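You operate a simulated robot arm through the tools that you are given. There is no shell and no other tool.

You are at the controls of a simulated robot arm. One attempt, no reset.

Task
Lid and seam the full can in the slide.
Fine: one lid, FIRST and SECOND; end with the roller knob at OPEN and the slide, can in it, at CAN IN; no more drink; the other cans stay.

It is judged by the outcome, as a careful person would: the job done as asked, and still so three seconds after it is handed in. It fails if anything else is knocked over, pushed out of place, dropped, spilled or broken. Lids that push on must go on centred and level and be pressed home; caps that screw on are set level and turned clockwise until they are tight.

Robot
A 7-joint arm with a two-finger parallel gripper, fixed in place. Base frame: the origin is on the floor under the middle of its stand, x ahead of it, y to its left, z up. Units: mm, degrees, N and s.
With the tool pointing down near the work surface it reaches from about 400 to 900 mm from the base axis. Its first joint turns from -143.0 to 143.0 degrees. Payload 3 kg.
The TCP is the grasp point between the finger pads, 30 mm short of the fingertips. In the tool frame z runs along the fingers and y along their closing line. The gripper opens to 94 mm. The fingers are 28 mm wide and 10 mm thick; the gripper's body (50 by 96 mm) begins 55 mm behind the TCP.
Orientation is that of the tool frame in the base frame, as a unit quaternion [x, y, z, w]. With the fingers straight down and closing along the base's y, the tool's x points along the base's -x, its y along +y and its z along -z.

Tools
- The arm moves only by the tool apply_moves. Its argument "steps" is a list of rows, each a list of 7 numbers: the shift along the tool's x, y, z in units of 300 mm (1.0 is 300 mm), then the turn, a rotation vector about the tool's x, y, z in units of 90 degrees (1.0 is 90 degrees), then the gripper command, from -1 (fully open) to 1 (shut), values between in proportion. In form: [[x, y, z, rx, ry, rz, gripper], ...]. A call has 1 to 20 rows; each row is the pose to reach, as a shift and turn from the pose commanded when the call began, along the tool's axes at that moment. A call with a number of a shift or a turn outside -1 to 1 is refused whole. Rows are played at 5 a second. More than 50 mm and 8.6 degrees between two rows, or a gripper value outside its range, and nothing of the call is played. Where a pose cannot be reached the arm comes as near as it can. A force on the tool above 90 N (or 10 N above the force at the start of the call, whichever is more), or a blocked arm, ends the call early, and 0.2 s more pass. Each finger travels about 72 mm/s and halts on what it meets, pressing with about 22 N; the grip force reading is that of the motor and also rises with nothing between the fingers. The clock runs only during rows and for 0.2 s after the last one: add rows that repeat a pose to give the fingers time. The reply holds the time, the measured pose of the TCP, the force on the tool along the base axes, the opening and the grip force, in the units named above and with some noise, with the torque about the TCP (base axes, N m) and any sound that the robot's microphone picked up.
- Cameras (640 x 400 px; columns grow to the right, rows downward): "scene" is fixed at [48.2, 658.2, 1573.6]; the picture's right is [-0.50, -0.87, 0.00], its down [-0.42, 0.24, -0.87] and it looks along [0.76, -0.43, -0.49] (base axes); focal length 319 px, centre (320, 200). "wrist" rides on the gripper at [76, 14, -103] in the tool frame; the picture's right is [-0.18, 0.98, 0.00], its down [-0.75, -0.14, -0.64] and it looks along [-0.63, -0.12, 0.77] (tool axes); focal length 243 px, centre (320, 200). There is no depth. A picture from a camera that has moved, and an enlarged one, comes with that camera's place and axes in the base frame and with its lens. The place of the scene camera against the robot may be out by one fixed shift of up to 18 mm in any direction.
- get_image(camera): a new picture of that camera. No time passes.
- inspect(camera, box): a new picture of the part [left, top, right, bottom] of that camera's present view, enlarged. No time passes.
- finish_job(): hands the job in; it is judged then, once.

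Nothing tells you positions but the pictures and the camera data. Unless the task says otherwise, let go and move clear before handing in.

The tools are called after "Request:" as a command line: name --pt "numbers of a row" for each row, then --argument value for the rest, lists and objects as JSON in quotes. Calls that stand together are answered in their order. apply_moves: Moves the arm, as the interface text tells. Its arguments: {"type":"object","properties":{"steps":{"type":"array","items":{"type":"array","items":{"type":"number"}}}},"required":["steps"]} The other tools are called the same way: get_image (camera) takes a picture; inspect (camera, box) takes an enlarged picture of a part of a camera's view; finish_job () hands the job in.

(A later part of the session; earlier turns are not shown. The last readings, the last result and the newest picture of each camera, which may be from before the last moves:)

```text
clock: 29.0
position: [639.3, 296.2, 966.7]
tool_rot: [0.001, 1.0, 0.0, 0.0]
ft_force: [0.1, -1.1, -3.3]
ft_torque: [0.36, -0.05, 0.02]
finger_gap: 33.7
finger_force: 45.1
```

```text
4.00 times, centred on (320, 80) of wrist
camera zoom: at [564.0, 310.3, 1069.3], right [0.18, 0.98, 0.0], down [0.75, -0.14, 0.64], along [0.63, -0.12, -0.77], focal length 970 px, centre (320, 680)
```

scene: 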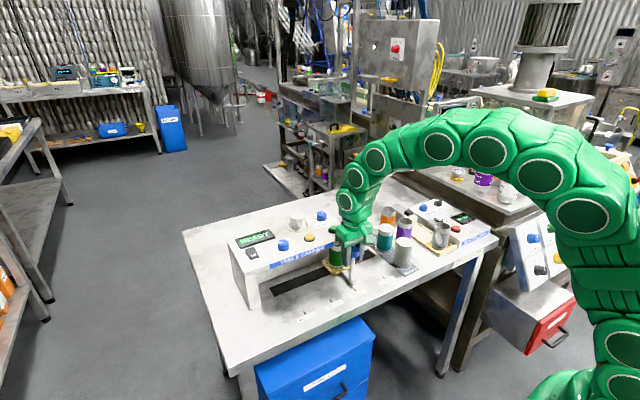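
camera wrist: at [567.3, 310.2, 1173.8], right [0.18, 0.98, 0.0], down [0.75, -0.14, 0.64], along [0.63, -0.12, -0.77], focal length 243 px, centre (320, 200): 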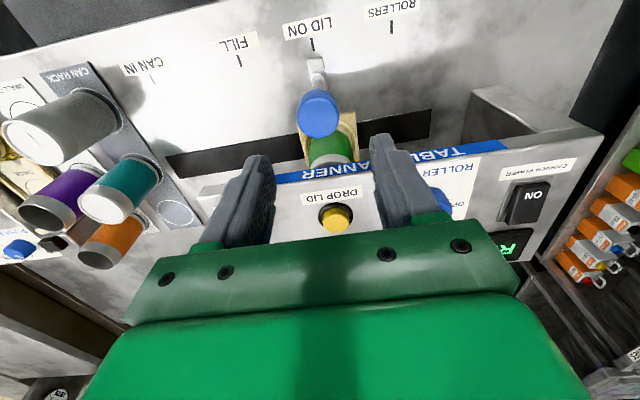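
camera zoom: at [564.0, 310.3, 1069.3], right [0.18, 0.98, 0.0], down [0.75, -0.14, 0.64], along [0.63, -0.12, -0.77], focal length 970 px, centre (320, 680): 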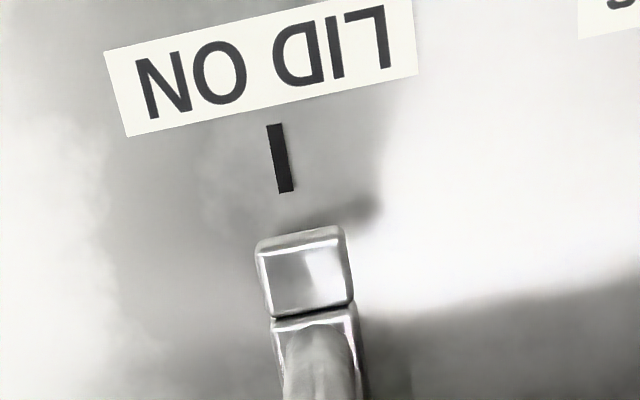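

Gripped. Now I'll move the slide gently from LID ON to ROLLERS (+84.5 mm).

Request:
apply_moves --pt "0 0.0033 0.0005 0 0 0 0.4" --pt "0 0.01 0.0005 0 0 0 0.4" --pt "0 0.02 0.0005 0 0 0 0.4" --pt "0 0.0333 0.0005 0 0 0 0.4" --pt "0 0.05 0.0005 0 0 0 0.4" --pt "0 0.0683 0.0005 0 0 0 0.4" --pt "0 0.0867 0.0005 0 0 0 0.4" --pt "0 0.1067 0.0005 0 0 0 0.4" --pt "0 0.1267 0.0005 0 0 0 0.4" --pt "0 0.1467 0.0005 0 0 0 0.4" --pt "0 0.1667 0.0005 0 0 0 0.4" --pt "0 0.1867 0.0005 0 0 0 0.4" --pt "0 0.2067 0.0005 0 0 0 0.4" --pt "0 0.2267 0.0005 0 0 0 0.4" --pt "0 0.2433 0.0005 0 0 0 0.4" --pt "0 0.2567 0.0005 0 0 0 0.4" --pt "0 0.2683 0.0005 0 0 0 0.4" --pt "0 0.2767 0.0005 0 0 0 0.4" --pt "0 0.2817 0.0005 0 0 0 0.4" --pt "0 0.2817 0.0005 0 0 0 0.4"

Request:
inspect --camera "wrist" --box '[240, 30, 400, 130]'

Request:
get_image --camera "wrist"

Request:
inspect --camera "scene" --box '[220, 210, 400, 322]'

```text
clock: 33.2
position: [639.4, 378.3, 966.0]
tool_rot: [0.0, 1.0, 0.0, 0.0]
ft_force: [22.5, -2.8, 18.3]
ft_torque: [0.4, 0.4, 0.1]
finger_gap: 33.7
finger_force: 44.9
```

```text
4.00 times, centred on (320, 80) of wrist
camera zoom: at [564.2, 394.2, 1067.8], right [0.18, 0.98, 0.0], down [0.75, -0.14, 0.64], along [0.63, -0.12, -0.77], focal length 970 px, centre (320, 680)
```

zoom: 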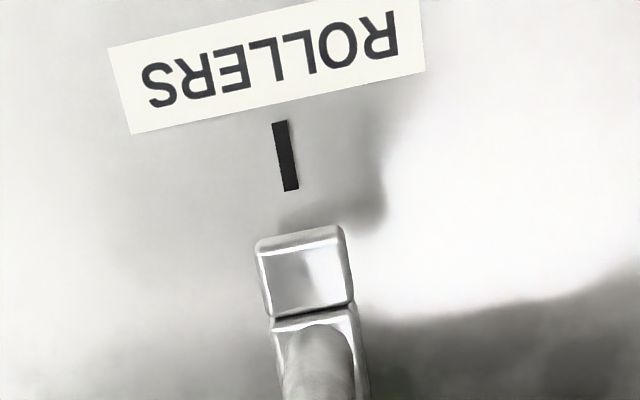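

```text
taken
camera wrist: at [564.2, 394.2, 1067.8], right [0.18, 0.98, 0.0], down [0.75, -0.14, 0.64], along [0.63, -0.12, -0.77], focal length 243 px, centre (320, 200)
```

wrist: 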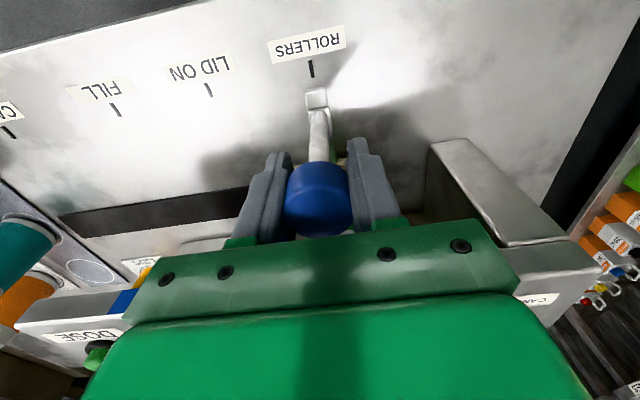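

```text
3.56 times, centred on (310, 266) of scene
camera zoom: at [48.2, 658.2, 1573.6], right [-0.5, -0.87, 0.0], down [-0.42, 0.24, -0.87], along [0.76, -0.43, -0.49], focal length 1134 px, centre (356, -35)
```

zoom: 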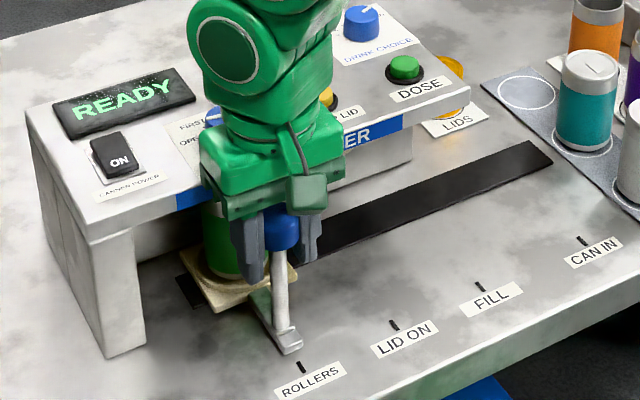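

The slide is at ROLLERS, with the pointer on the mark to within about half a millimetre. I'll release, lift and look at the ROLLER STEP dial.

Request:
apply_moves --pt "-0.0012 0.0013 -0.001 0 0 0 0.4" --pt "-0.0012 0.0013 -0.001 0 0 0 0.4" --pt "-0.0012 0.0013 -0.001 0 0 0 0.1" --pt "-0.0012 0.0013 -0.001 0 0 0 -0.28" --pt "-0.0012 0.0013 -0.001 0 0 0 -0.28" --pt "-0.0012 0.0013 -0.001 0 0 0 -0.28" --pt "-0.0012 0.0013 -0.06 0 0 0 -0.28" --pt "-0.0012 0.0013 -0.15 0 0 0 -0.28" --pt "-0.0012 0.0013 -0.28 0 0 0 -0.28" --pt "-0.0012 0.0013 -0.4 0 0 0 -0.28" --pt "-0.0012 0.0013 -0.48 0 0 0 -0.28" --pt "-0.0012 0.0013 -0.48 0 0 0 -0.28"

Request:
inspect --camera "wrist" --box '[230, 10, 430, 135]'

Request:
get_image --camera "wrist"

Request:
inspect --camera "scene" --box '[220, 210, 400, 322]'

```text
clock: 35.8
position: [637.2, 381.0, 1111.3]
tool_rot: [-0.001, 1.0, 0.0, 0.0]
ft_force: [-0.2, -0.1, -0.4]
ft_torque: [-0.04, -0.01, 0.02]
finger_gap: 60.3
finger_force: 0.0
```

```text
3.20 times, centred on (330, 72) of wrist
camera zoom: at [561.9, 395.3, 1214.0], right [0.18, 0.98, 0.0], down [0.75, -0.14, 0.64], along [0.63, -0.12, -0.77], focal length 776 px, centre (288, 608)
```

zoom: 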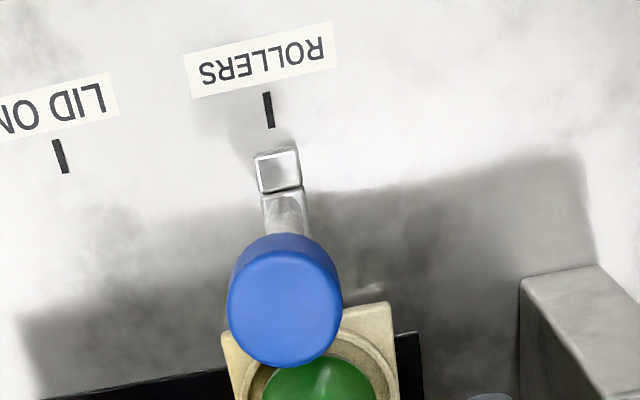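

```text
taken
camera wrist: at [561.9, 395.3, 1214.0], right [0.18, 0.98, 0.0], down [0.75, -0.14, 0.64], along [0.63, -0.12, -0.77], focal length 243 px, centre (320, 200)
```

wrist: 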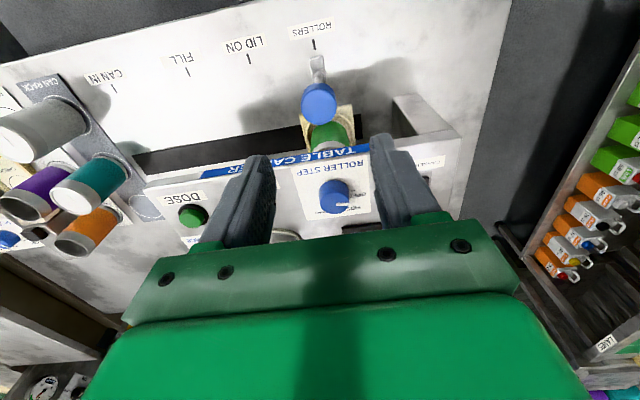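

```text
3.56 times, centred on (310, 266) of scene
camera zoom: at [48.2, 658.2, 1573.6], right [-0.5, -0.87, 0.0], down [-0.42, 0.24, -0.87], along [0.76, -0.43, -0.49], focal length 1134 px, centre (356, -35)
```

zoom: 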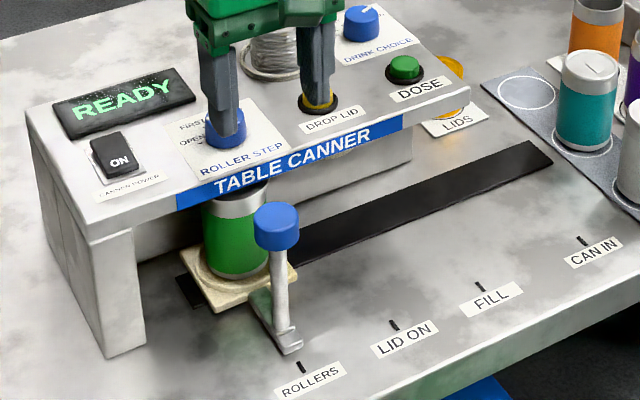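

The slide is released at ROLLERS and in line. Next I'll go over the ROLLER STEP knob (728, 380) with the gripper pre-turned 60° anticlockwise, so that FIRST and SECOND stay within the wrist's range.

Request:
apply_moves --pt "-0.038 0 0.01 0 0 -0.083 -0.28" --pt "-0.076 -0.0005 0.02 0 0 -0.166 -0.28" --pt "-0.113 -0.001 0.03 0 0 -0.25 -0.28" --pt "-0.151 -0.001 0.04 0 0 -0.333 -0.28" --pt "-0.189 -0.0015 0.055 0 0 -0.416 -0.28" --pt "-0.227 -0.002 0.066 0 0 -0.5 -0.28" --pt "-0.265 -0.002 0.077 0 0 -0.583 -0.28" --pt "-0.303 -0.002 0.0877 0 0 -0.667 -0.28" --pt "-0.303 -0.002 0.0877 0 0 -0.667 -0.28"

Request:
get_image --camera "wrist"

Request:
inspect --camera "scene" --box '[230, 190, 350, 265]'

```text
clock: 37.8
position: [732.4, 378.5, 1083.9]
tool_rot: [-0.5, 0.866, 0.0, 0.001]
ft_force: [0.0, -0.7, 0.5]
ft_torque: [0.01, 0.01, 0.01]
finger_gap: 60.2
finger_force: 0.0
```

```text
taken
camera wrist: at [681.5, 319.5, 1186.4], right [-0.76, 0.65, 0.0], down [0.5, 0.58, 0.64], along [0.42, 0.49, -0.77], focal length 243 px, centre (320, 200)
```

wrist: 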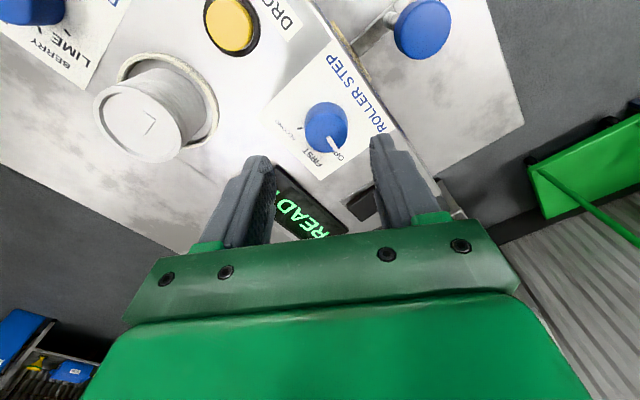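

```text
5.33 times, centred on (290, 228) of scene
camera zoom: at [48.2, 658.2, 1573.6], right [-0.5, -0.87, 0.0], down [-0.42, 0.24, -0.87], along [0.76, -0.43, -0.49], focal length 1701 px, centre (480, 53)
```

zoom: 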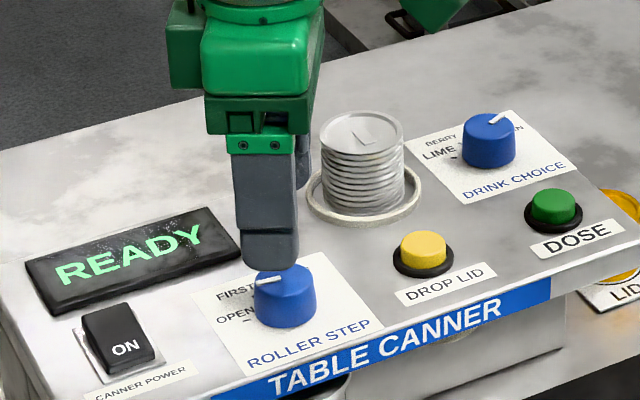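

Request:
inspect --camera "wrist" --box '[270, 80, 398, 160]'

```text
5.00 times, centred on (334, 120) of wrist
camera zoom: at [681.5, 319.5, 1186.4], right [-0.76, 0.65, 0.0], down [0.5, 0.58, 0.64], along [0.42, 0.49, -0.77], focal length 1213 px, centre (250, 600)
```

zoom: 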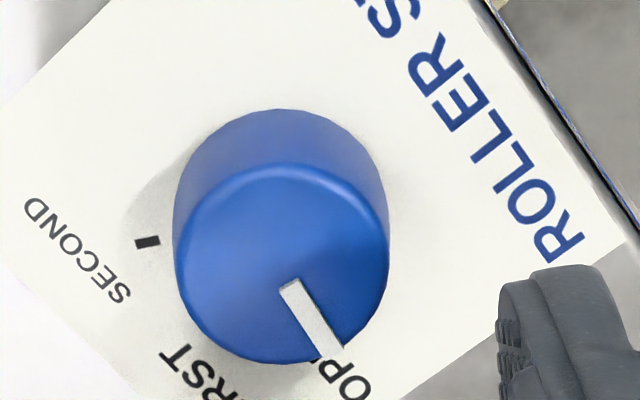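

The knob axis is at about (727.5, 380.4), some 5 mm along the tool's y from the TCP. I'll correct that, descend so the fingertips stay about 5 mm above the panel, and grip.

Request:
apply_moves --pt "0.0015 0.0155 0.0 0 0 0 -0.28" --pt "0.0015 0.0155 0.06 0 0 0 -0.28" --pt "0.0015 0.0155 0.12 0 0 0 -0.28" --pt "0.0015 0.0155 0.155 0 0 0 -0.28" --pt "0.0015 0.0155 0.16 0 0 0 -0.28" --pt "0.0015 0.0155 0.16 0 0 0 -0.28"

Request:
get_image --camera "wrist"

Request:
inspect --camera "scene" --box '[240, 210, 336, 270]'

```text
clock: 39.2
position: [726.5, 381.5, 1036.0]
tool_rot: [-0.5, 0.866, 0.0, 0.0]
ft_force: [0.6, -0.1, 0.5]
ft_torque: [-0.01, -0.03, -0.01]
finger_gap: 60.5
finger_force: 0.1
```

```text
taken
camera wrist: at [676.5, 322.1, 1138.3], right [-0.76, 0.65, 0.0], down [0.5, 0.58, 0.64], along [0.42, 0.49, -0.77], focal length 243 px, centre (320, 200)
```

wrist: 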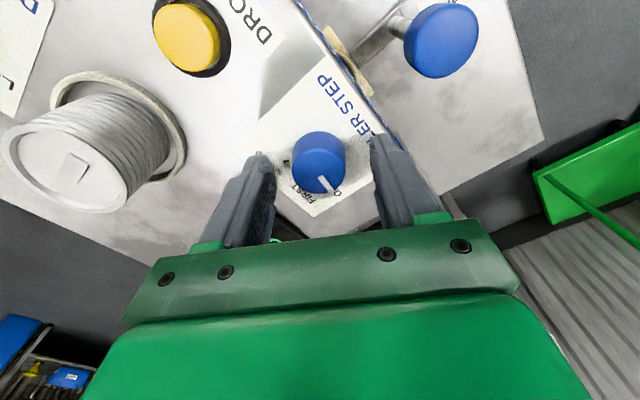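

```text
6.67 times, centred on (288, 240) of scene
camera zoom: at [48.2, 658.2, 1573.6], right [-0.5, -0.87, 0.0], down [-0.42, 0.24, -0.87], along [0.76, -0.43, -0.49], focal length 2126 px, centre (533, -67)
```

zoom: 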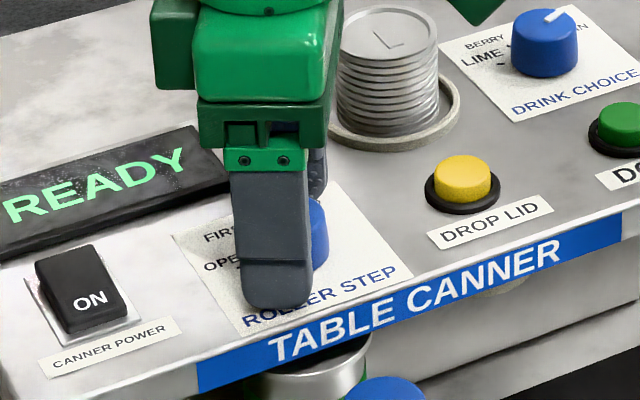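

The fingers straddle the knob. Closing on it.

Request:
apply_moves --pt "0 0 0 0 0 0 0.1" --pt "0 0 0 0 0 0 0.5" --pt "0 0 0 0 0 0 0.5" --pt "0 0 0 0 0 0 0.5"

Request:
inspect --camera "wrist" --box '[240, 100, 400, 200]'

```text
clock: 40.2
position: [726.7, 381.0, 1036.1]
tool_rot: [-0.5, 0.866, 0.0, 0.001]
ft_force: [8.7, -1.1, -1.5]
ft_torque: [0.02, -0.37, 0.04]
finger_gap: 32.0
finger_force: 45.2
```

```text
4.00 times, centred on (320, 150) of wrist
camera zoom: at [676.8, 321.8, 1138.2], right [-0.76, 0.65, 0.0], down [0.5, 0.58, 0.64], along [0.42, 0.49, -0.77], focal length 970 px, centre (320, 400)
```

zoom: 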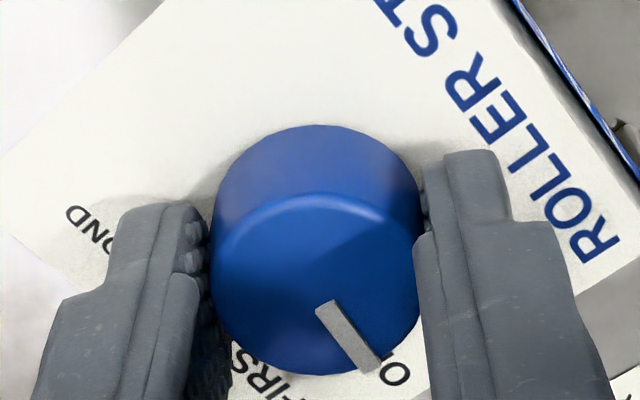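

The knob is gripped at 32 mm. I'll turn it clockwise about 57° toward FIRST.

Request:
apply_moves --pt "0 0 0 0 0 0.06 0.5" --pt "0 0 0 0 0 0.12 0.5" --pt "0 0 0 0 0 0.19 0.5" --pt "0 0 0 0 0 0.26 0.5" --pt "0 0 0 0 0 0.33 0.5" --pt "0 0 0 0 0 0.4 0.5" --pt "0 0 0 0 0 0.47 0.5" --pt "0 0 0 0 0 0.54 0.5" --pt "0 0 0 0 0 0.6 0.5" --pt "0 0 0 0 0 0.633 0.5" --pt "0 0 0 0 0 0.633 0.5"

Request:
get_image --camera "wrist"

Request:
inspect --camera "wrist" --box '[240, 100, 400, 200]'

Request:
inspect --camera "scene" --box '[220, 210, 380, 310]'

```text
clock: 42.6
position: [729.0, 379.9, 1035.4]
tool_rot: [-0.025, 1.0, 0.0, 0.0]
ft_force: [-11.1, -39.2, 13.5]
ft_torque: [-1.32, -0.03, 0.05]
finger_gap: 32.0
finger_force: 45.1
```

```text
taken
camera wrist: at [651.4, 390.4, 1138.2], right [0.13, 0.99, 0.0], down [0.76, -0.1, 0.64], along [0.64, -0.09, -0.77], focal length 243 px, centre (320, 200)
```

wrist: 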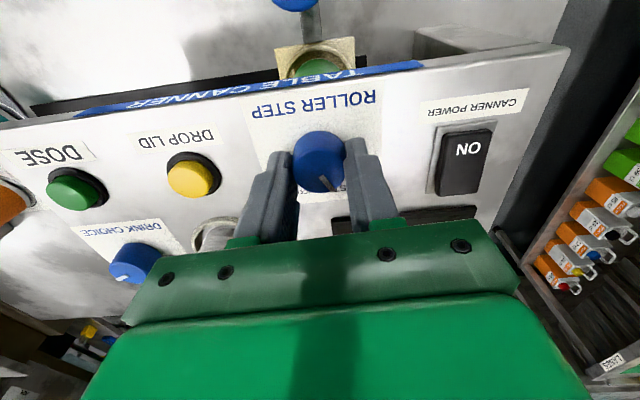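

```text
4.00 times, centred on (320, 150) of wrist
camera zoom: at [651.4, 390.4, 1138.2], right [0.13, 0.99, 0.0], down [0.76, -0.1, 0.64], along [0.64, -0.09, -0.77], focal length 970 px, centre (320, 400)
```

zoom: 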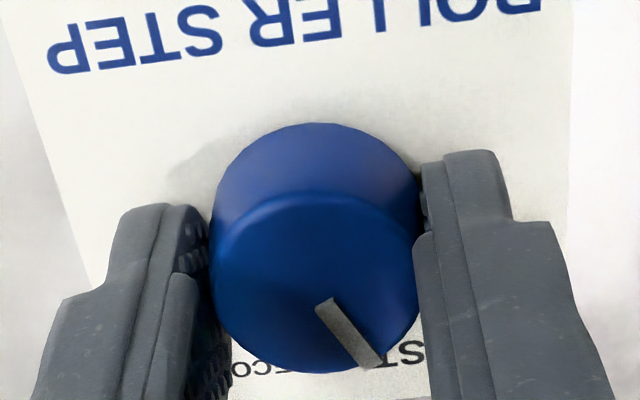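

```text
4.00 times, centred on (300, 260) of scene
camera zoom: at [48.2, 658.2, 1573.6], right [-0.5, -0.87, 0.0], down [-0.42, 0.24, -0.87], along [0.76, -0.43, -0.49], focal length 1276 px, centre (400, -40)
```

zoom: 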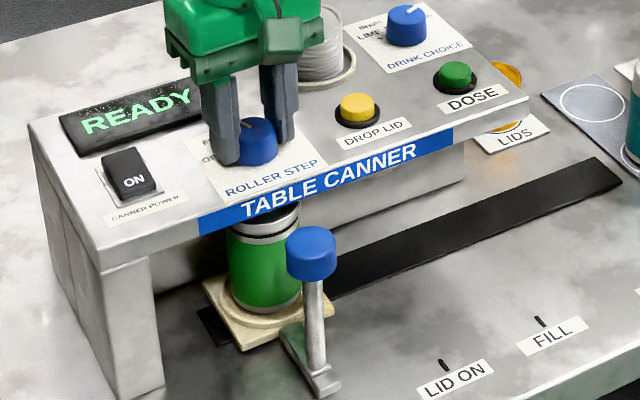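

The pointer is now at FIRST. I'll ease off the sideways load and wait a couple of seconds, watching for a sound or a change on the display.

Request:
apply_moves --pt "0 -0.002 -0.0005 0 0 0 0.5" --pt "0 -0.003 -0.001 0 0 0 0.5" --pt "0 -0.003 -0.001 0 0 0 0.5" --pt "0 -0.003 -0.001 0 0 0 0.5" --pt "0 -0.003 -0.001 0 0 0 0.5" --pt "0 -0.003 -0.001 0 0 0 0.5" --pt "0 -0.003 -0.001 0 0 0 0.5" --pt "0 -0.003 -0.001 0 0 0 0.5" --pt "0 -0.003 -0.001 0 0 0 0.5" --pt "0 -0.003 -0.001 0 0 0 0.5"

Request:
inspect --camera "scene" --box '[220, 210, 380, 310]'

Request:
inspect --camera "scene" --box '[260, 250, 324, 290]'

```text
clock: 44.8
position: [727.8, 380.1, 1035.9]
tool_rot: [-0.027, 1.0, 0.0, -0.002]
ft_force: [-8.8, -38.1, -14.7]
ft_torque: [-1.0, 0.11, 0.05]
finger_gap: 31.9
finger_force: 45.0
```

```text
4.00 times, centred on (300, 260) of scene
camera zoom: at [48.2, 658.2, 1573.6], right [-0.5, -0.87, 0.0], down [-0.42, 0.24, -0.87], along [0.76, -0.43, -0.49], focal length 1276 px, centre (400, -40)
```

zoom: 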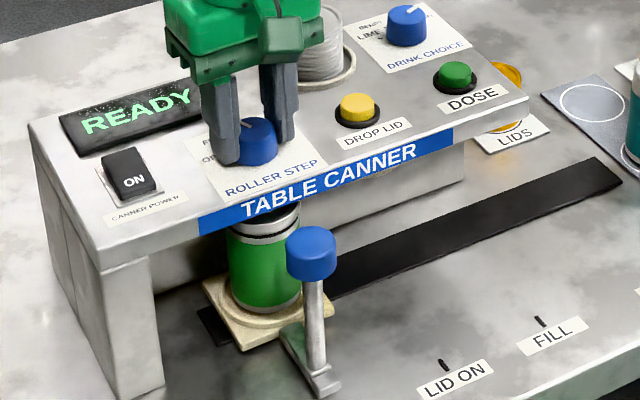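

```text
10.00 times, centred on (292, 270) of scene
camera zoom: at [48.2, 658.2, 1573.6], right [-0.5, -0.87, 0.0], down [-0.42, 0.24, -0.87], along [0.76, -0.43, -0.49], focal length 3189 px, centre (600, -500)
```

zoom: 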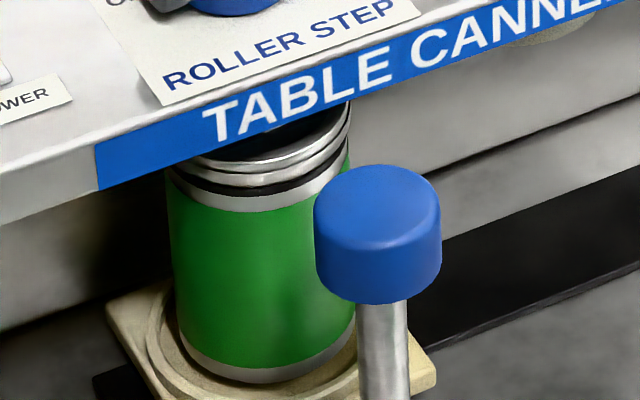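

No sound yet, and the pointer measures about 63° against an expected 60°. I'll trim it back a few degrees and wait.

Request:
apply_moves --pt "0 -0.003 0.001 0 0 -0.02 0.5" --pt "0 -0.004 0.001 0 0 -0.035 0.5" --pt "0 -0.004 0.001 0 0 -0.035 0.5" --pt "0 -0.004 0.001 0 0 -0.035 0.5" --pt "0 -0.004 0.001 0 0 -0.035 0.5" --pt "0 -0.004 0.001 0 0 -0.035 0.5" --pt "0 -0.004 0.001 0 0 -0.035 0.5" --pt "0 -0.004 0.001 0 0 -0.035 0.5"

Request:
inspect --camera "scene" --box '[220, 210, 380, 310]'

Request:
inspect --camera "scene" --box '[260, 250, 324, 290]'

```text
clock: 46.6
position: [728.0, 381.0, 1035.8]
tool_rot: [-0.054, 0.999, 0.0, -0.001]
ft_force: [3.8, 7.5, -29.8]
ft_torque: [0.2, -0.12, 0.01]
finger_gap: 32.0
finger_force: 45.4
```

```text
4.00 times, centred on (300, 260) of scene
camera zoom: at [48.2, 658.2, 1573.6], right [-0.5, -0.87, 0.0], down [-0.42, 0.24, -0.87], along [0.76, -0.43, -0.49], focal length 1276 px, centre (400, -40)
```

zoom: 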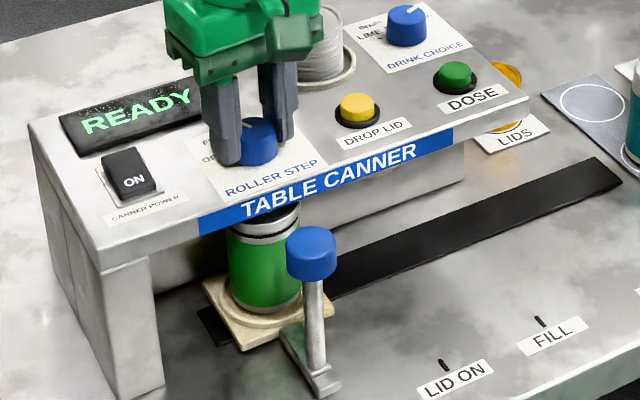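

```text
10.00 times, centred on (292, 270) of scene
camera zoom: at [48.2, 658.2, 1573.6], right [-0.5, -0.87, 0.0], down [-0.42, 0.24, -0.87], along [0.76, -0.43, -0.49], focal length 3189 px, centre (600, -500)
```

zoom: 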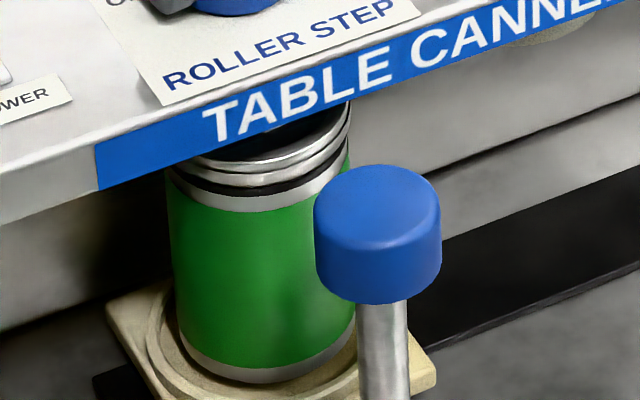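

Request:
inspect --camera "scene" --box '[272, 256, 304, 276]'

Request:
inspect --camera "wrist" --box '[260, 20, 388, 100]'

Request:
inspect --camera "wrist" --box '[240, 100, 400, 200]'

```text
16.00 times, centred on (288, 266) of scene
camera zoom: at [48.2, 658.2, 1573.6], right [-0.5, -0.87, 0.0], down [-0.42, 0.24, -0.87], along [0.76, -0.43, -0.49], focal length 5102 px, centre (832, -856)
```

zoom: 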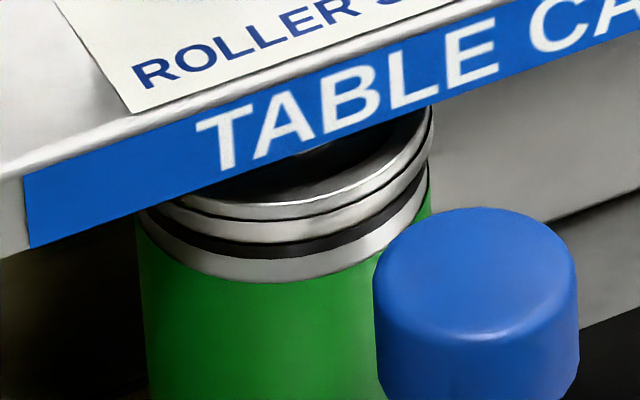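

```text
5.00 times, centred on (324, 60) of wrist
camera zoom: at [651.2, 385.8, 1138.4], right [0.08, 1.0, 0.0], down [0.77, -0.06, 0.64], along [0.64, -0.05, -0.77], focal length 1213 px, centre (300, 900)
```

zoom: 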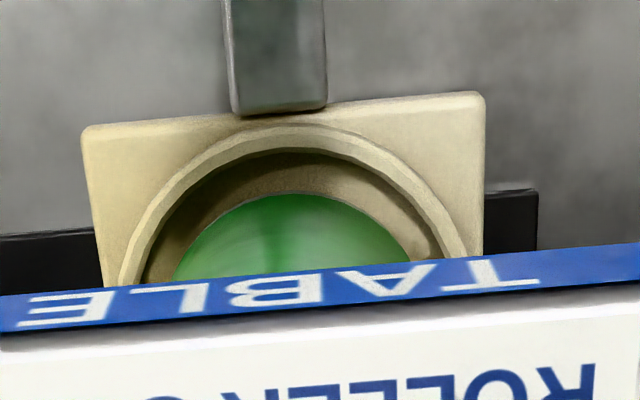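

```text
4.00 times, centred on (320, 150) of wrist
camera zoom: at [651.2, 385.8, 1138.4], right [0.08, 1.0, 0.0], down [0.77, -0.06, 0.64], along [0.64, -0.05, -0.77], focal length 970 px, centre (320, 400)
```

zoom: 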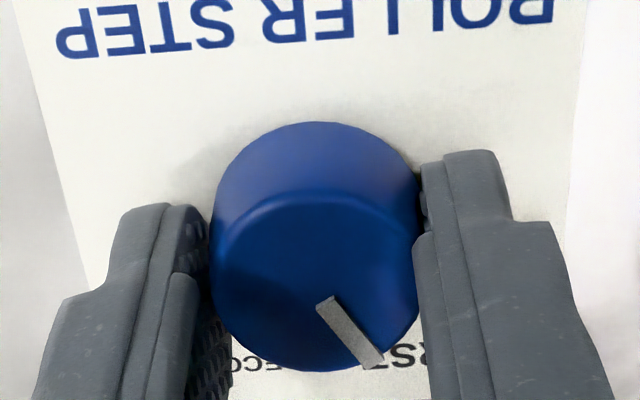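

The can top now shows a new formed ring with a groove under it, so FIRST has taken effect. The knob has been there about 4 s, so I'll turn it on to SECOND, another 58° clockwise.

Request:
apply_moves --pt "0 0 0.0005 0 0 0 0.5" --pt "0 0 0.0005 0 0 0 0.5" --pt "0 0 0.0005 0 0 0 0.5" --pt "0 0 0.0005 0 0 0.06 0.5" --pt "0 0 0.0005 0 0 0.13 0.5" --pt "0 0 0.0005 0 0 0.2 0.5" --pt "0 0 0.0005 0 0 0.27 0.5" --pt "0 0 0.0005 0 0 0.34 0.5" --pt "0 0 0.0005 0 0 0.41 0.5" --pt "0 0 0.0005 0 0 0.48 0.5" --pt "0 0 0.0005 0 0 0.55 0.5" --pt "0 0 0.0005 0 0 0.61 0.5" --pt "0 0 0.0005 0 0 0.645 0.5" --pt "0 0 0.0005 0 0 0.645 0.5" --pt "0 0 0.0005 0 0 0.645 0.5"

Request:
get_image --camera "wrist"

Request:
inspect --camera "wrist" --box '[240, 100, 400, 200]'

Request:
inspect --camera "scene" --box '[220, 210, 380, 310]'

Request:
inspect --camera "scene" --box '[272, 256, 304, 276]'

```text
clock: 49.8
position: [725.4, 378.8, 1037.0]
tool_rot: [0.438, 0.899, 0.0, 0.0]
ft_force: [-0.3, 3.9, 6.0]
ft_torque: [0.82, 0.5, 0.02]
finger_gap: 31.9
finger_force: 45.5
```

```text
taken
camera wrist: at [692.0, 447.4, 1138.5], right [0.89, 0.46, 0.0], down [0.35, -0.68, 0.64], along [0.3, -0.57, -0.77], focal length 243 px, centre (320, 200)
```

wrist: 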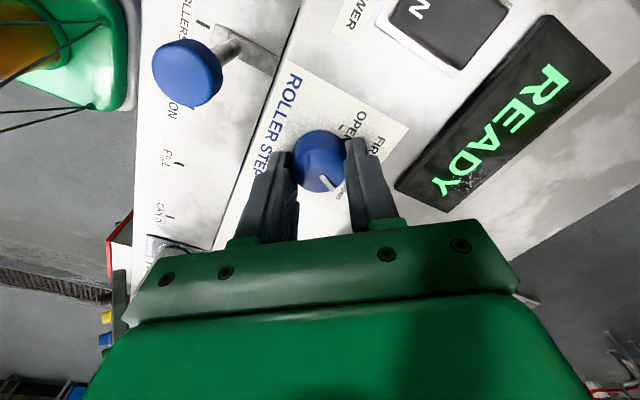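

```text
4.00 times, centred on (320, 150) of wrist
camera zoom: at [692.0, 447.4, 1138.5], right [0.89, 0.46, 0.0], down [0.35, -0.68, 0.64], along [0.3, -0.57, -0.77], focal length 970 px, centre (320, 400)
```

zoom: 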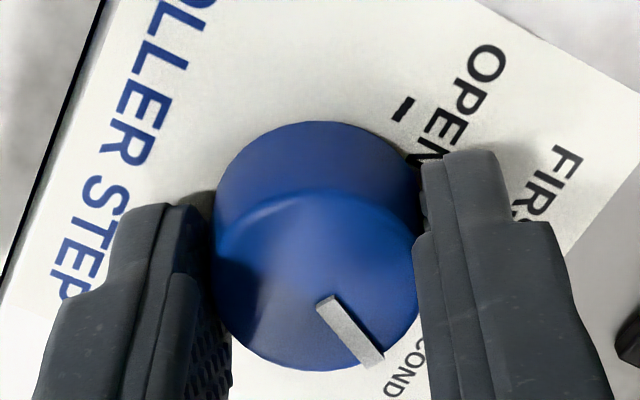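

```text
4.00 times, centred on (300, 260) of scene
camera zoom: at [48.2, 658.2, 1573.6], right [-0.5, -0.87, 0.0], down [-0.42, 0.24, -0.87], along [0.76, -0.43, -0.49], focal length 1276 px, centre (400, -40)
```

zoom: 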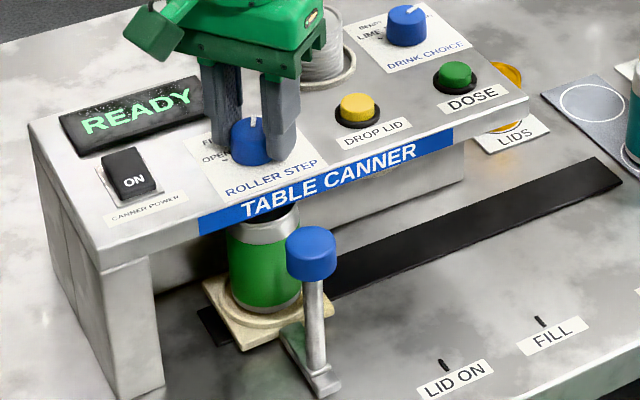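

```text
16.00 times, centred on (288, 266) of scene
camera zoom: at [48.2, 658.2, 1573.6], right [-0.5, -0.87, 0.0], down [-0.42, 0.24, -0.87], along [0.76, -0.43, -0.49], focal length 5102 px, centre (832, -856)
```

zoom: 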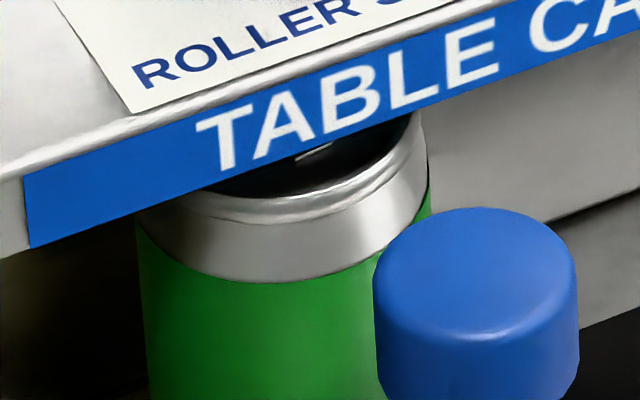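

SECOND has taken effect: the rim now looks tight and smooth, with the groove gone and the lid tab visible. I'll hold a little longer, then turn the knob back anticlockwise through FIRST without stopping there.

Request:
apply_moves --pt "0 0 0 0 0 0 0.5" --pt "0 0 0 0 0 0 0.5" --pt "0 0 0 0 0 0 0.5" --pt "0 0 0 0 0 0 0.5" --pt "0 0 0 0 0 0 0.5" --pt "0 0 0 0 0 0 0.5" --pt "0 0 0 0 0 0 0.5" --pt "0 0 0 0 0 0 0.5" --pt "0 0 0 0 0 0 0.5" --pt "0 0 0 0 0 0 0.5"

Request:
inspect --camera "scene" --box '[272, 256, 304, 276]'

```text
clock: 52.0
position: [727.0, 378.2, 1035.1]
tool_rot: [0.438, 0.899, -0.001, -0.001]
ft_force: [6.6, -7.5, 10.5]
ft_torque: [-0.36, -0.38, -0.03]
finger_gap: 31.8
finger_force: 44.5
```

```text
16.00 times, centred on (288, 266) of scene
camera zoom: at [48.2, 658.2, 1573.6], right [-0.5, -0.87, 0.0], down [-0.42, 0.24, -0.87], along [0.76, -0.43, -0.49], focal length 5102 px, centre (832, -856)
```

zoom: 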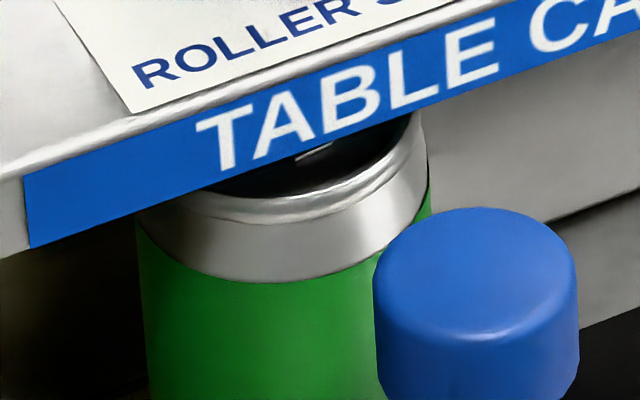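

The seam is stable after about 3 s at SECOND. Now I'll turn the knob back toward OPEN.

Request:
apply_moves --pt "0 0 0 0 0 -0.06 0.5" --pt "0 0 0 0 0 -0.14 0.5" --pt "0 0 0 0 0 -0.22 0.5" --pt "0 0 0 0 0 -0.3 0.5" --pt "0 0 0 0 0 -0.38 0.5" --pt "0 0 0 0 0 -0.46 0.5" --pt "0 0 0 0 0 -0.54 0.5" --pt "0 0 0 0 0 -0.62 0.5" --pt "0 0 0 0 0 -0.7 0.5" --pt "0 0 0 0 0 -0.78 0.5" --pt "0 0 0 0 0 -0.86 0.5" --pt "0 0 0 0 0 -0.93 0.5"

Request:
inspect --camera "wrist" --box '[240, 100, 400, 200]'

```text
clock: 54.6
position: [726.0, 380.1, 1035.4]
tool_rot: [-0.275, 0.961, 0.001, 0.0]
ft_force: [6.3, 28.8, 34.1]
ft_torque: [0.76, 0.29, -0.03]
finger_gap: 32.3
finger_force: 45.1
```

```text
4.00 times, centred on (320, 150) of wrist
camera zoom: at [654.9, 351.4, 1137.5], right [-0.36, 0.93, 0.0], down [0.71, 0.28, 0.64], along [0.6, 0.23, -0.77], focal length 970 px, centre (320, 400)
```

zoom: 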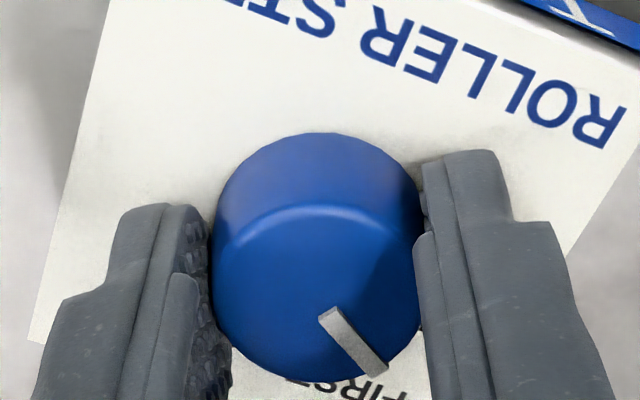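

Request:
apply_moves --pt "-0.001 0.002 -0.001 0 0 -0.06 0.5" --pt "-0.002 0.002 -0.001 0 0 -0.13 0.5" --pt "-0.002 0.002 -0.001 0 0 -0.2 0.5" --pt "-0.002 0.002 -0.001 0 0 -0.27 0.5" --pt "-0.002 0.002 -0.001 0 0 -0.314 0.5" --pt "-0.002 0.002 -0.001 0 0 -0.314 0.5" --pt "-0.002 0.002 -0.001 0 0 -0.314 0.5"

Request:
inspect --camera "wrist" --box '[240, 100, 400, 200]'

Request:
inspect --camera "scene" --box '[220, 210, 380, 310]'

```text
clock: 56.2
position: [726.3, 380.1, 1035.5]
tool_rot: [-0.501, 0.866, 0.0, -0.001]
ft_force: [-16.7, 18.9, -7.4]
ft_torque: [0.84, 0.26, -0.77]
finger_gap: 31.9
finger_force: 44.9
```

```text
4.00 times, centred on (320, 150) of wrist
camera zoom: at [677.3, 321.5, 1137.5], right [-0.76, 0.65, 0.0], down [0.5, 0.58, 0.64], along [0.41, 0.49, -0.77], focal length 970 px, centre (320, 400)
```

zoom: 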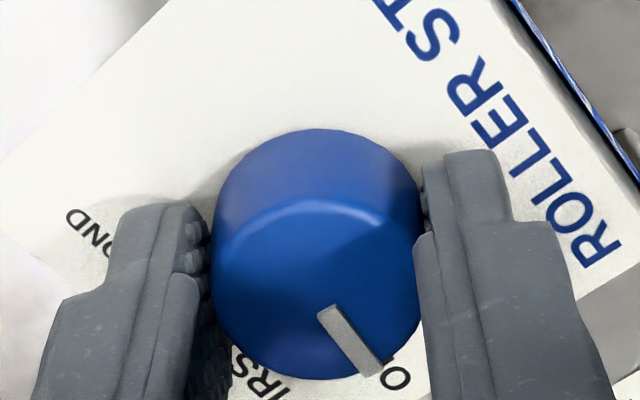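

```text
4.00 times, centred on (300, 260) of scene
camera zoom: at [48.2, 658.2, 1573.6], right [-0.5, -0.87, 0.0], down [-0.42, 0.24, -0.87], along [0.76, -0.43, -0.49], focal length 1276 px, centre (400, -40)
```

zoom: 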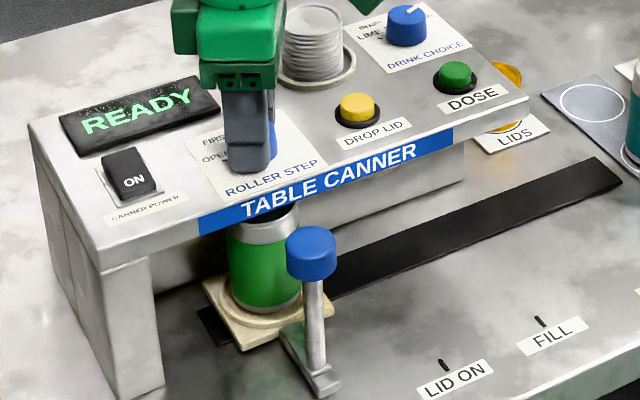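

The knob is back at OPEN, against its stop and matching the starting view. I'll release it, lift straight up and check.

Request:
apply_moves --pt "0 0 0 0 0 0 0.1" --pt "0 0 0 0 0 0 -0.28" --pt "0 0 0 0 0 0 -0.28" --pt "0 0 0 0 0 0 -0.28" --pt "0 0 -0.04 0 0 0 -0.28" --pt "0 0 -0.11 0 0 0 -0.28" --pt "0 0 -0.165 0 0 0 -0.28" --pt "0 0 -0.165 0 0 0 -0.28"

Request:
inspect --camera "wrist" --box '[270, 80, 398, 160]'

Request:
inspect --camera "scene" --box '[230, 200, 390, 300]'

```text
clock: 58.0
position: [729.4, 381.2, 1084.5]
tool_rot: [-0.5, 0.866, 0.0, 0.0]
ft_force: [-1.0, 0.3, -0.3]
ft_torque: [0.01, -0.02, 0.01]
finger_gap: 60.2
finger_force: 0.0
```

```text
5.00 times, centred on (334, 120) of wrist
camera zoom: at [680.0, 321.9, 1187.1], right [-0.76, 0.65, 0.0], down [0.5, 0.58, 0.64], along [0.42, 0.49, -0.77], focal length 1213 px, centre (250, 600)
```

zoom: 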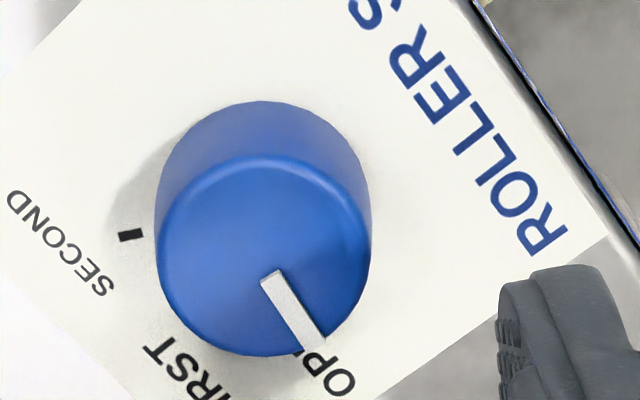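

```text
4.00 times, centred on (310, 250) of scene
camera zoom: at [48.2, 658.2, 1573.6], right [-0.5, -0.87, 0.0], down [-0.42, 0.24, -0.87], along [0.76, -0.43, -0.49], focal length 1276 px, centre (360, 0)
```

zoom: 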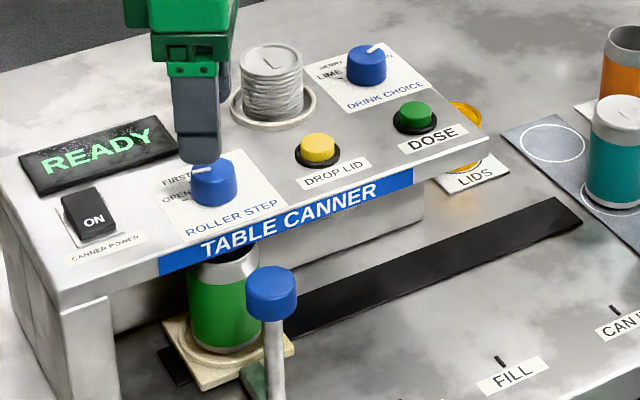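

Request:
inspect --camera "wrist" --box '[298, 100, 346, 130]'

Request:
inspect --camera "wrist" --box '[305, 125, 353, 155]'

Request:
inspect --camera "scene" --box '[260, 230, 308, 260]'

```text
13.33 times, centred on (322, 115) of wrist
camera zoom: at [680.0, 321.9, 1187.1], right [-0.76, 0.65, 0.0], down [0.5, 0.58, 0.64], along [0.42, 0.49, -0.77], focal length 3235 px, centre (293, 1333)
```

zoom: 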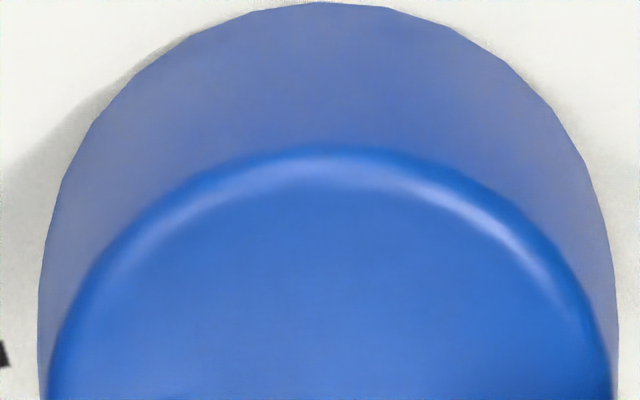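

```text
13.33 times, centred on (329, 140) of wrist
camera zoom: at [680.0, 321.9, 1187.1], right [-0.76, 0.65, 0.0], down [0.5, 0.58, 0.64], along [0.42, 0.49, -0.77], focal length 3235 px, centre (200, 1000)
```

zoom: 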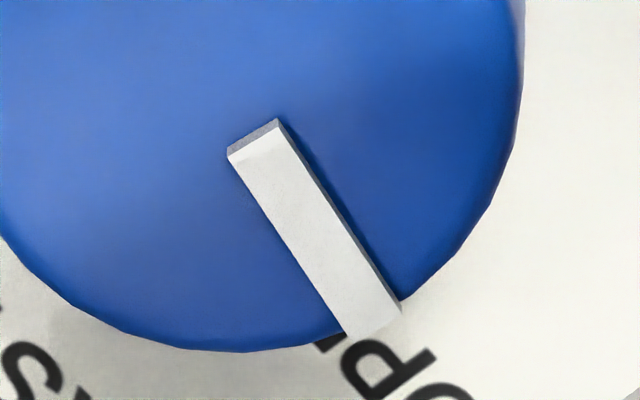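

```text
13.33 times, centred on (284, 245) of scene
camera zoom: at [48.2, 658.2, 1573.6], right [-0.5, -0.87, 0.0], down [-0.42, 0.24, -0.87], along [0.76, -0.43, -0.49], focal length 4252 px, centre (800, -400)
```

zoom: 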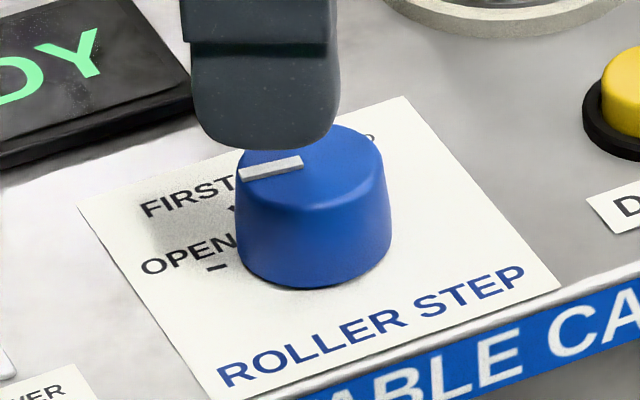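

Request:
inspect --camera "scene" --box '[230, 190, 350, 265]'

Request:
inspect --camera "wrist" --box '[240, 70, 400, 170]'

```text
5.33 times, centred on (290, 228) of scene
camera zoom: at [48.2, 658.2, 1573.6], right [-0.5, -0.87, 0.0], down [-0.42, 0.24, -0.87], along [0.76, -0.43, -0.49], focal length 1701 px, centre (480, 53)
```

zoom: 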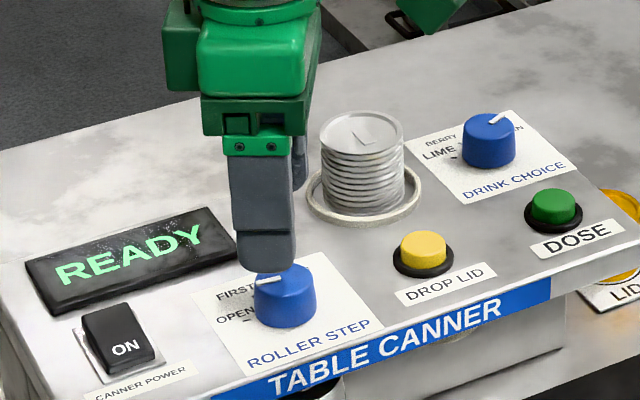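

```text
4.00 times, centred on (320, 120) of wrist
camera zoom: at [680.0, 321.9, 1187.1], right [-0.76, 0.65, 0.0], down [0.5, 0.58, 0.64], along [0.42, 0.49, -0.77], focal length 970 px, centre (320, 520)
```

zoom: 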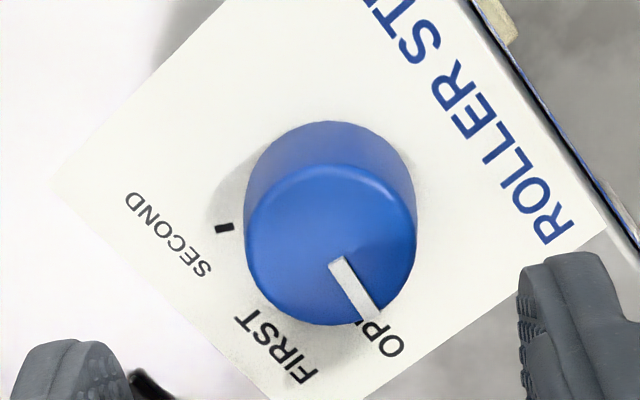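

The pointer matches its starting OPEN position. Now I'll go back above the handle, unwinding the wrist.

Request:
apply_moves --pt "0.008 0.013 -0.03 0 0 0.06 -0.28" --pt "0.025 0.043 -0.06 0 0 0.14 -0.28" --pt "0.045 0.077 -0.083 0 0 0.22 -0.28" --pt "0.065 0.111 -0.083 0 0 0.3 -0.28" --pt "0.085 0.145 -0.083 0 0 0.38 -0.28" --pt "0.105 0.179 -0.083 0 0 0.46 -0.28" --pt "0.125 0.213 -0.083 0 0 0.54 -0.28" --pt "0.14 0.24 -0.083 0 0 0.61 -0.28" --pt "0.151 0.257 -0.083 0 0 0.667 -0.28" --pt "0.151 0.257 -0.083 0 0 0.667 -0.28"

Request:
get_image --camera "wrist"

Request:
inspect --camera "wrist" --box '[230, 10, 430, 135]'

```text
clock: 60.2
position: [637.5, 380.2, 1110.0]
tool_rot: [0.0, 1.0, 0.0, 0.0]
ft_force: [0.1, 0.0, 0.4]
ft_torque: [0.0, -0.02, 0.0]
finger_gap: 60.2
finger_force: 0.1
```

```text
taken
camera wrist: at [561.6, 393.5, 1212.1], right [0.18, 0.98, 0.0], down [0.75, -0.14, 0.64], along [0.63, -0.12, -0.77], focal length 243 px, centre (320, 200)
```

wrist: 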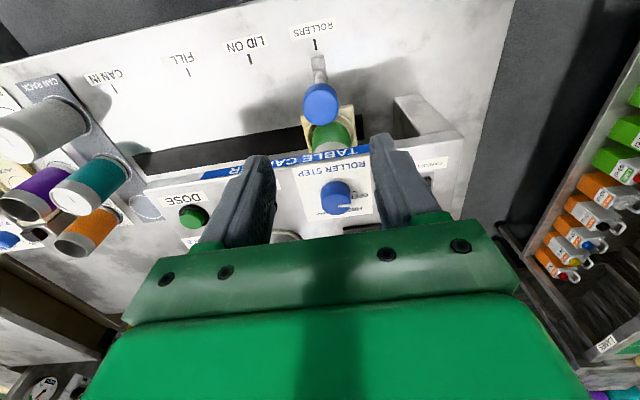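

```text
3.20 times, centred on (330, 72) of wrist
camera zoom: at [561.6, 393.5, 1212.1], right [0.18, 0.98, 0.0], down [0.75, -0.14, 0.64], along [0.63, -0.12, -0.77], focal length 776 px, centre (288, 608)
```

zoom: 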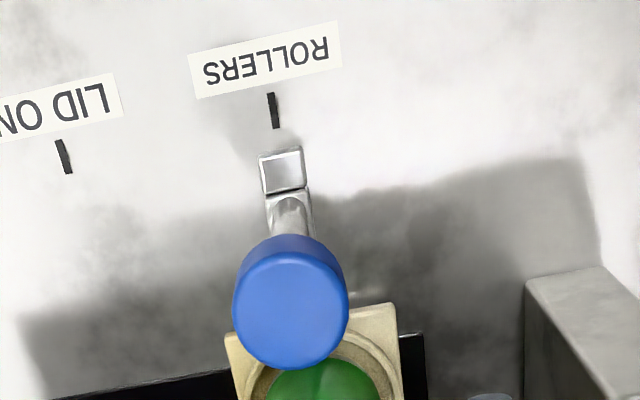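

The slide is still at ROLLERS. Descending onto the handle and gripping.

Request:
apply_moves --pt "-0.007 0 0.08 0 0 0 -0.28" --pt "-0.007 0 0.19 0 0 0 -0.28" --pt "-0.007 0 0.3 0 0 0 -0.28" --pt "-0.007 0 0.39 0 0 0 -0.28" --pt "-0.007 0 0.45 0 0 0 -0.28" --pt "-0.007 0 0.476 0 0 0 -0.28" --pt "-0.007 0 0.476 0 0 0 -0.28" --pt "-0.007 0 0.476 0 0 0 0.0" --pt "-0.007 0 0.476 0 0 0 0.4" --pt "-0.007 0 0.476 0 0 0 0.4" --pt "-0.007 0 0.476 0 0 0 0.4"

Request:
inspect --camera "wrist" --box '[240, 30, 400, 130]'

```text
clock: 62.6
position: [639.2, 379.0, 968.8]
tool_rot: [-0.001, 1.0, 0.001, 0.0]
ft_force: [-1.6, 1.1, -0.6]
ft_torque: [0.34, 0.11, 0.01]
finger_gap: 33.7
finger_force: 45.2
```

```text
4.00 times, centred on (320, 80) of wrist
camera zoom: at [564.0, 393.4, 1071.5], right [0.18, 0.98, 0.0], down [0.75, -0.14, 0.64], along [0.63, -0.12, -0.77], focal length 970 px, centre (320, 680)
```

zoom: 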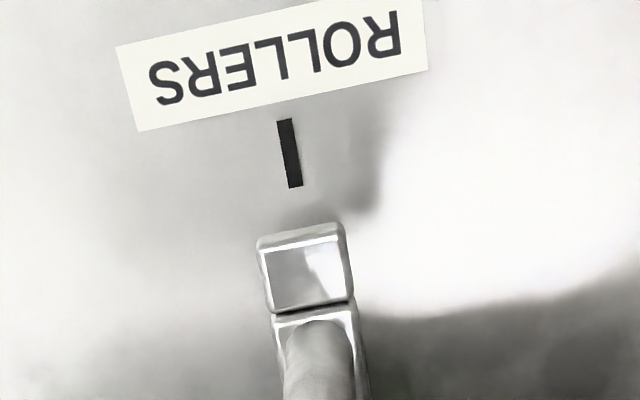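

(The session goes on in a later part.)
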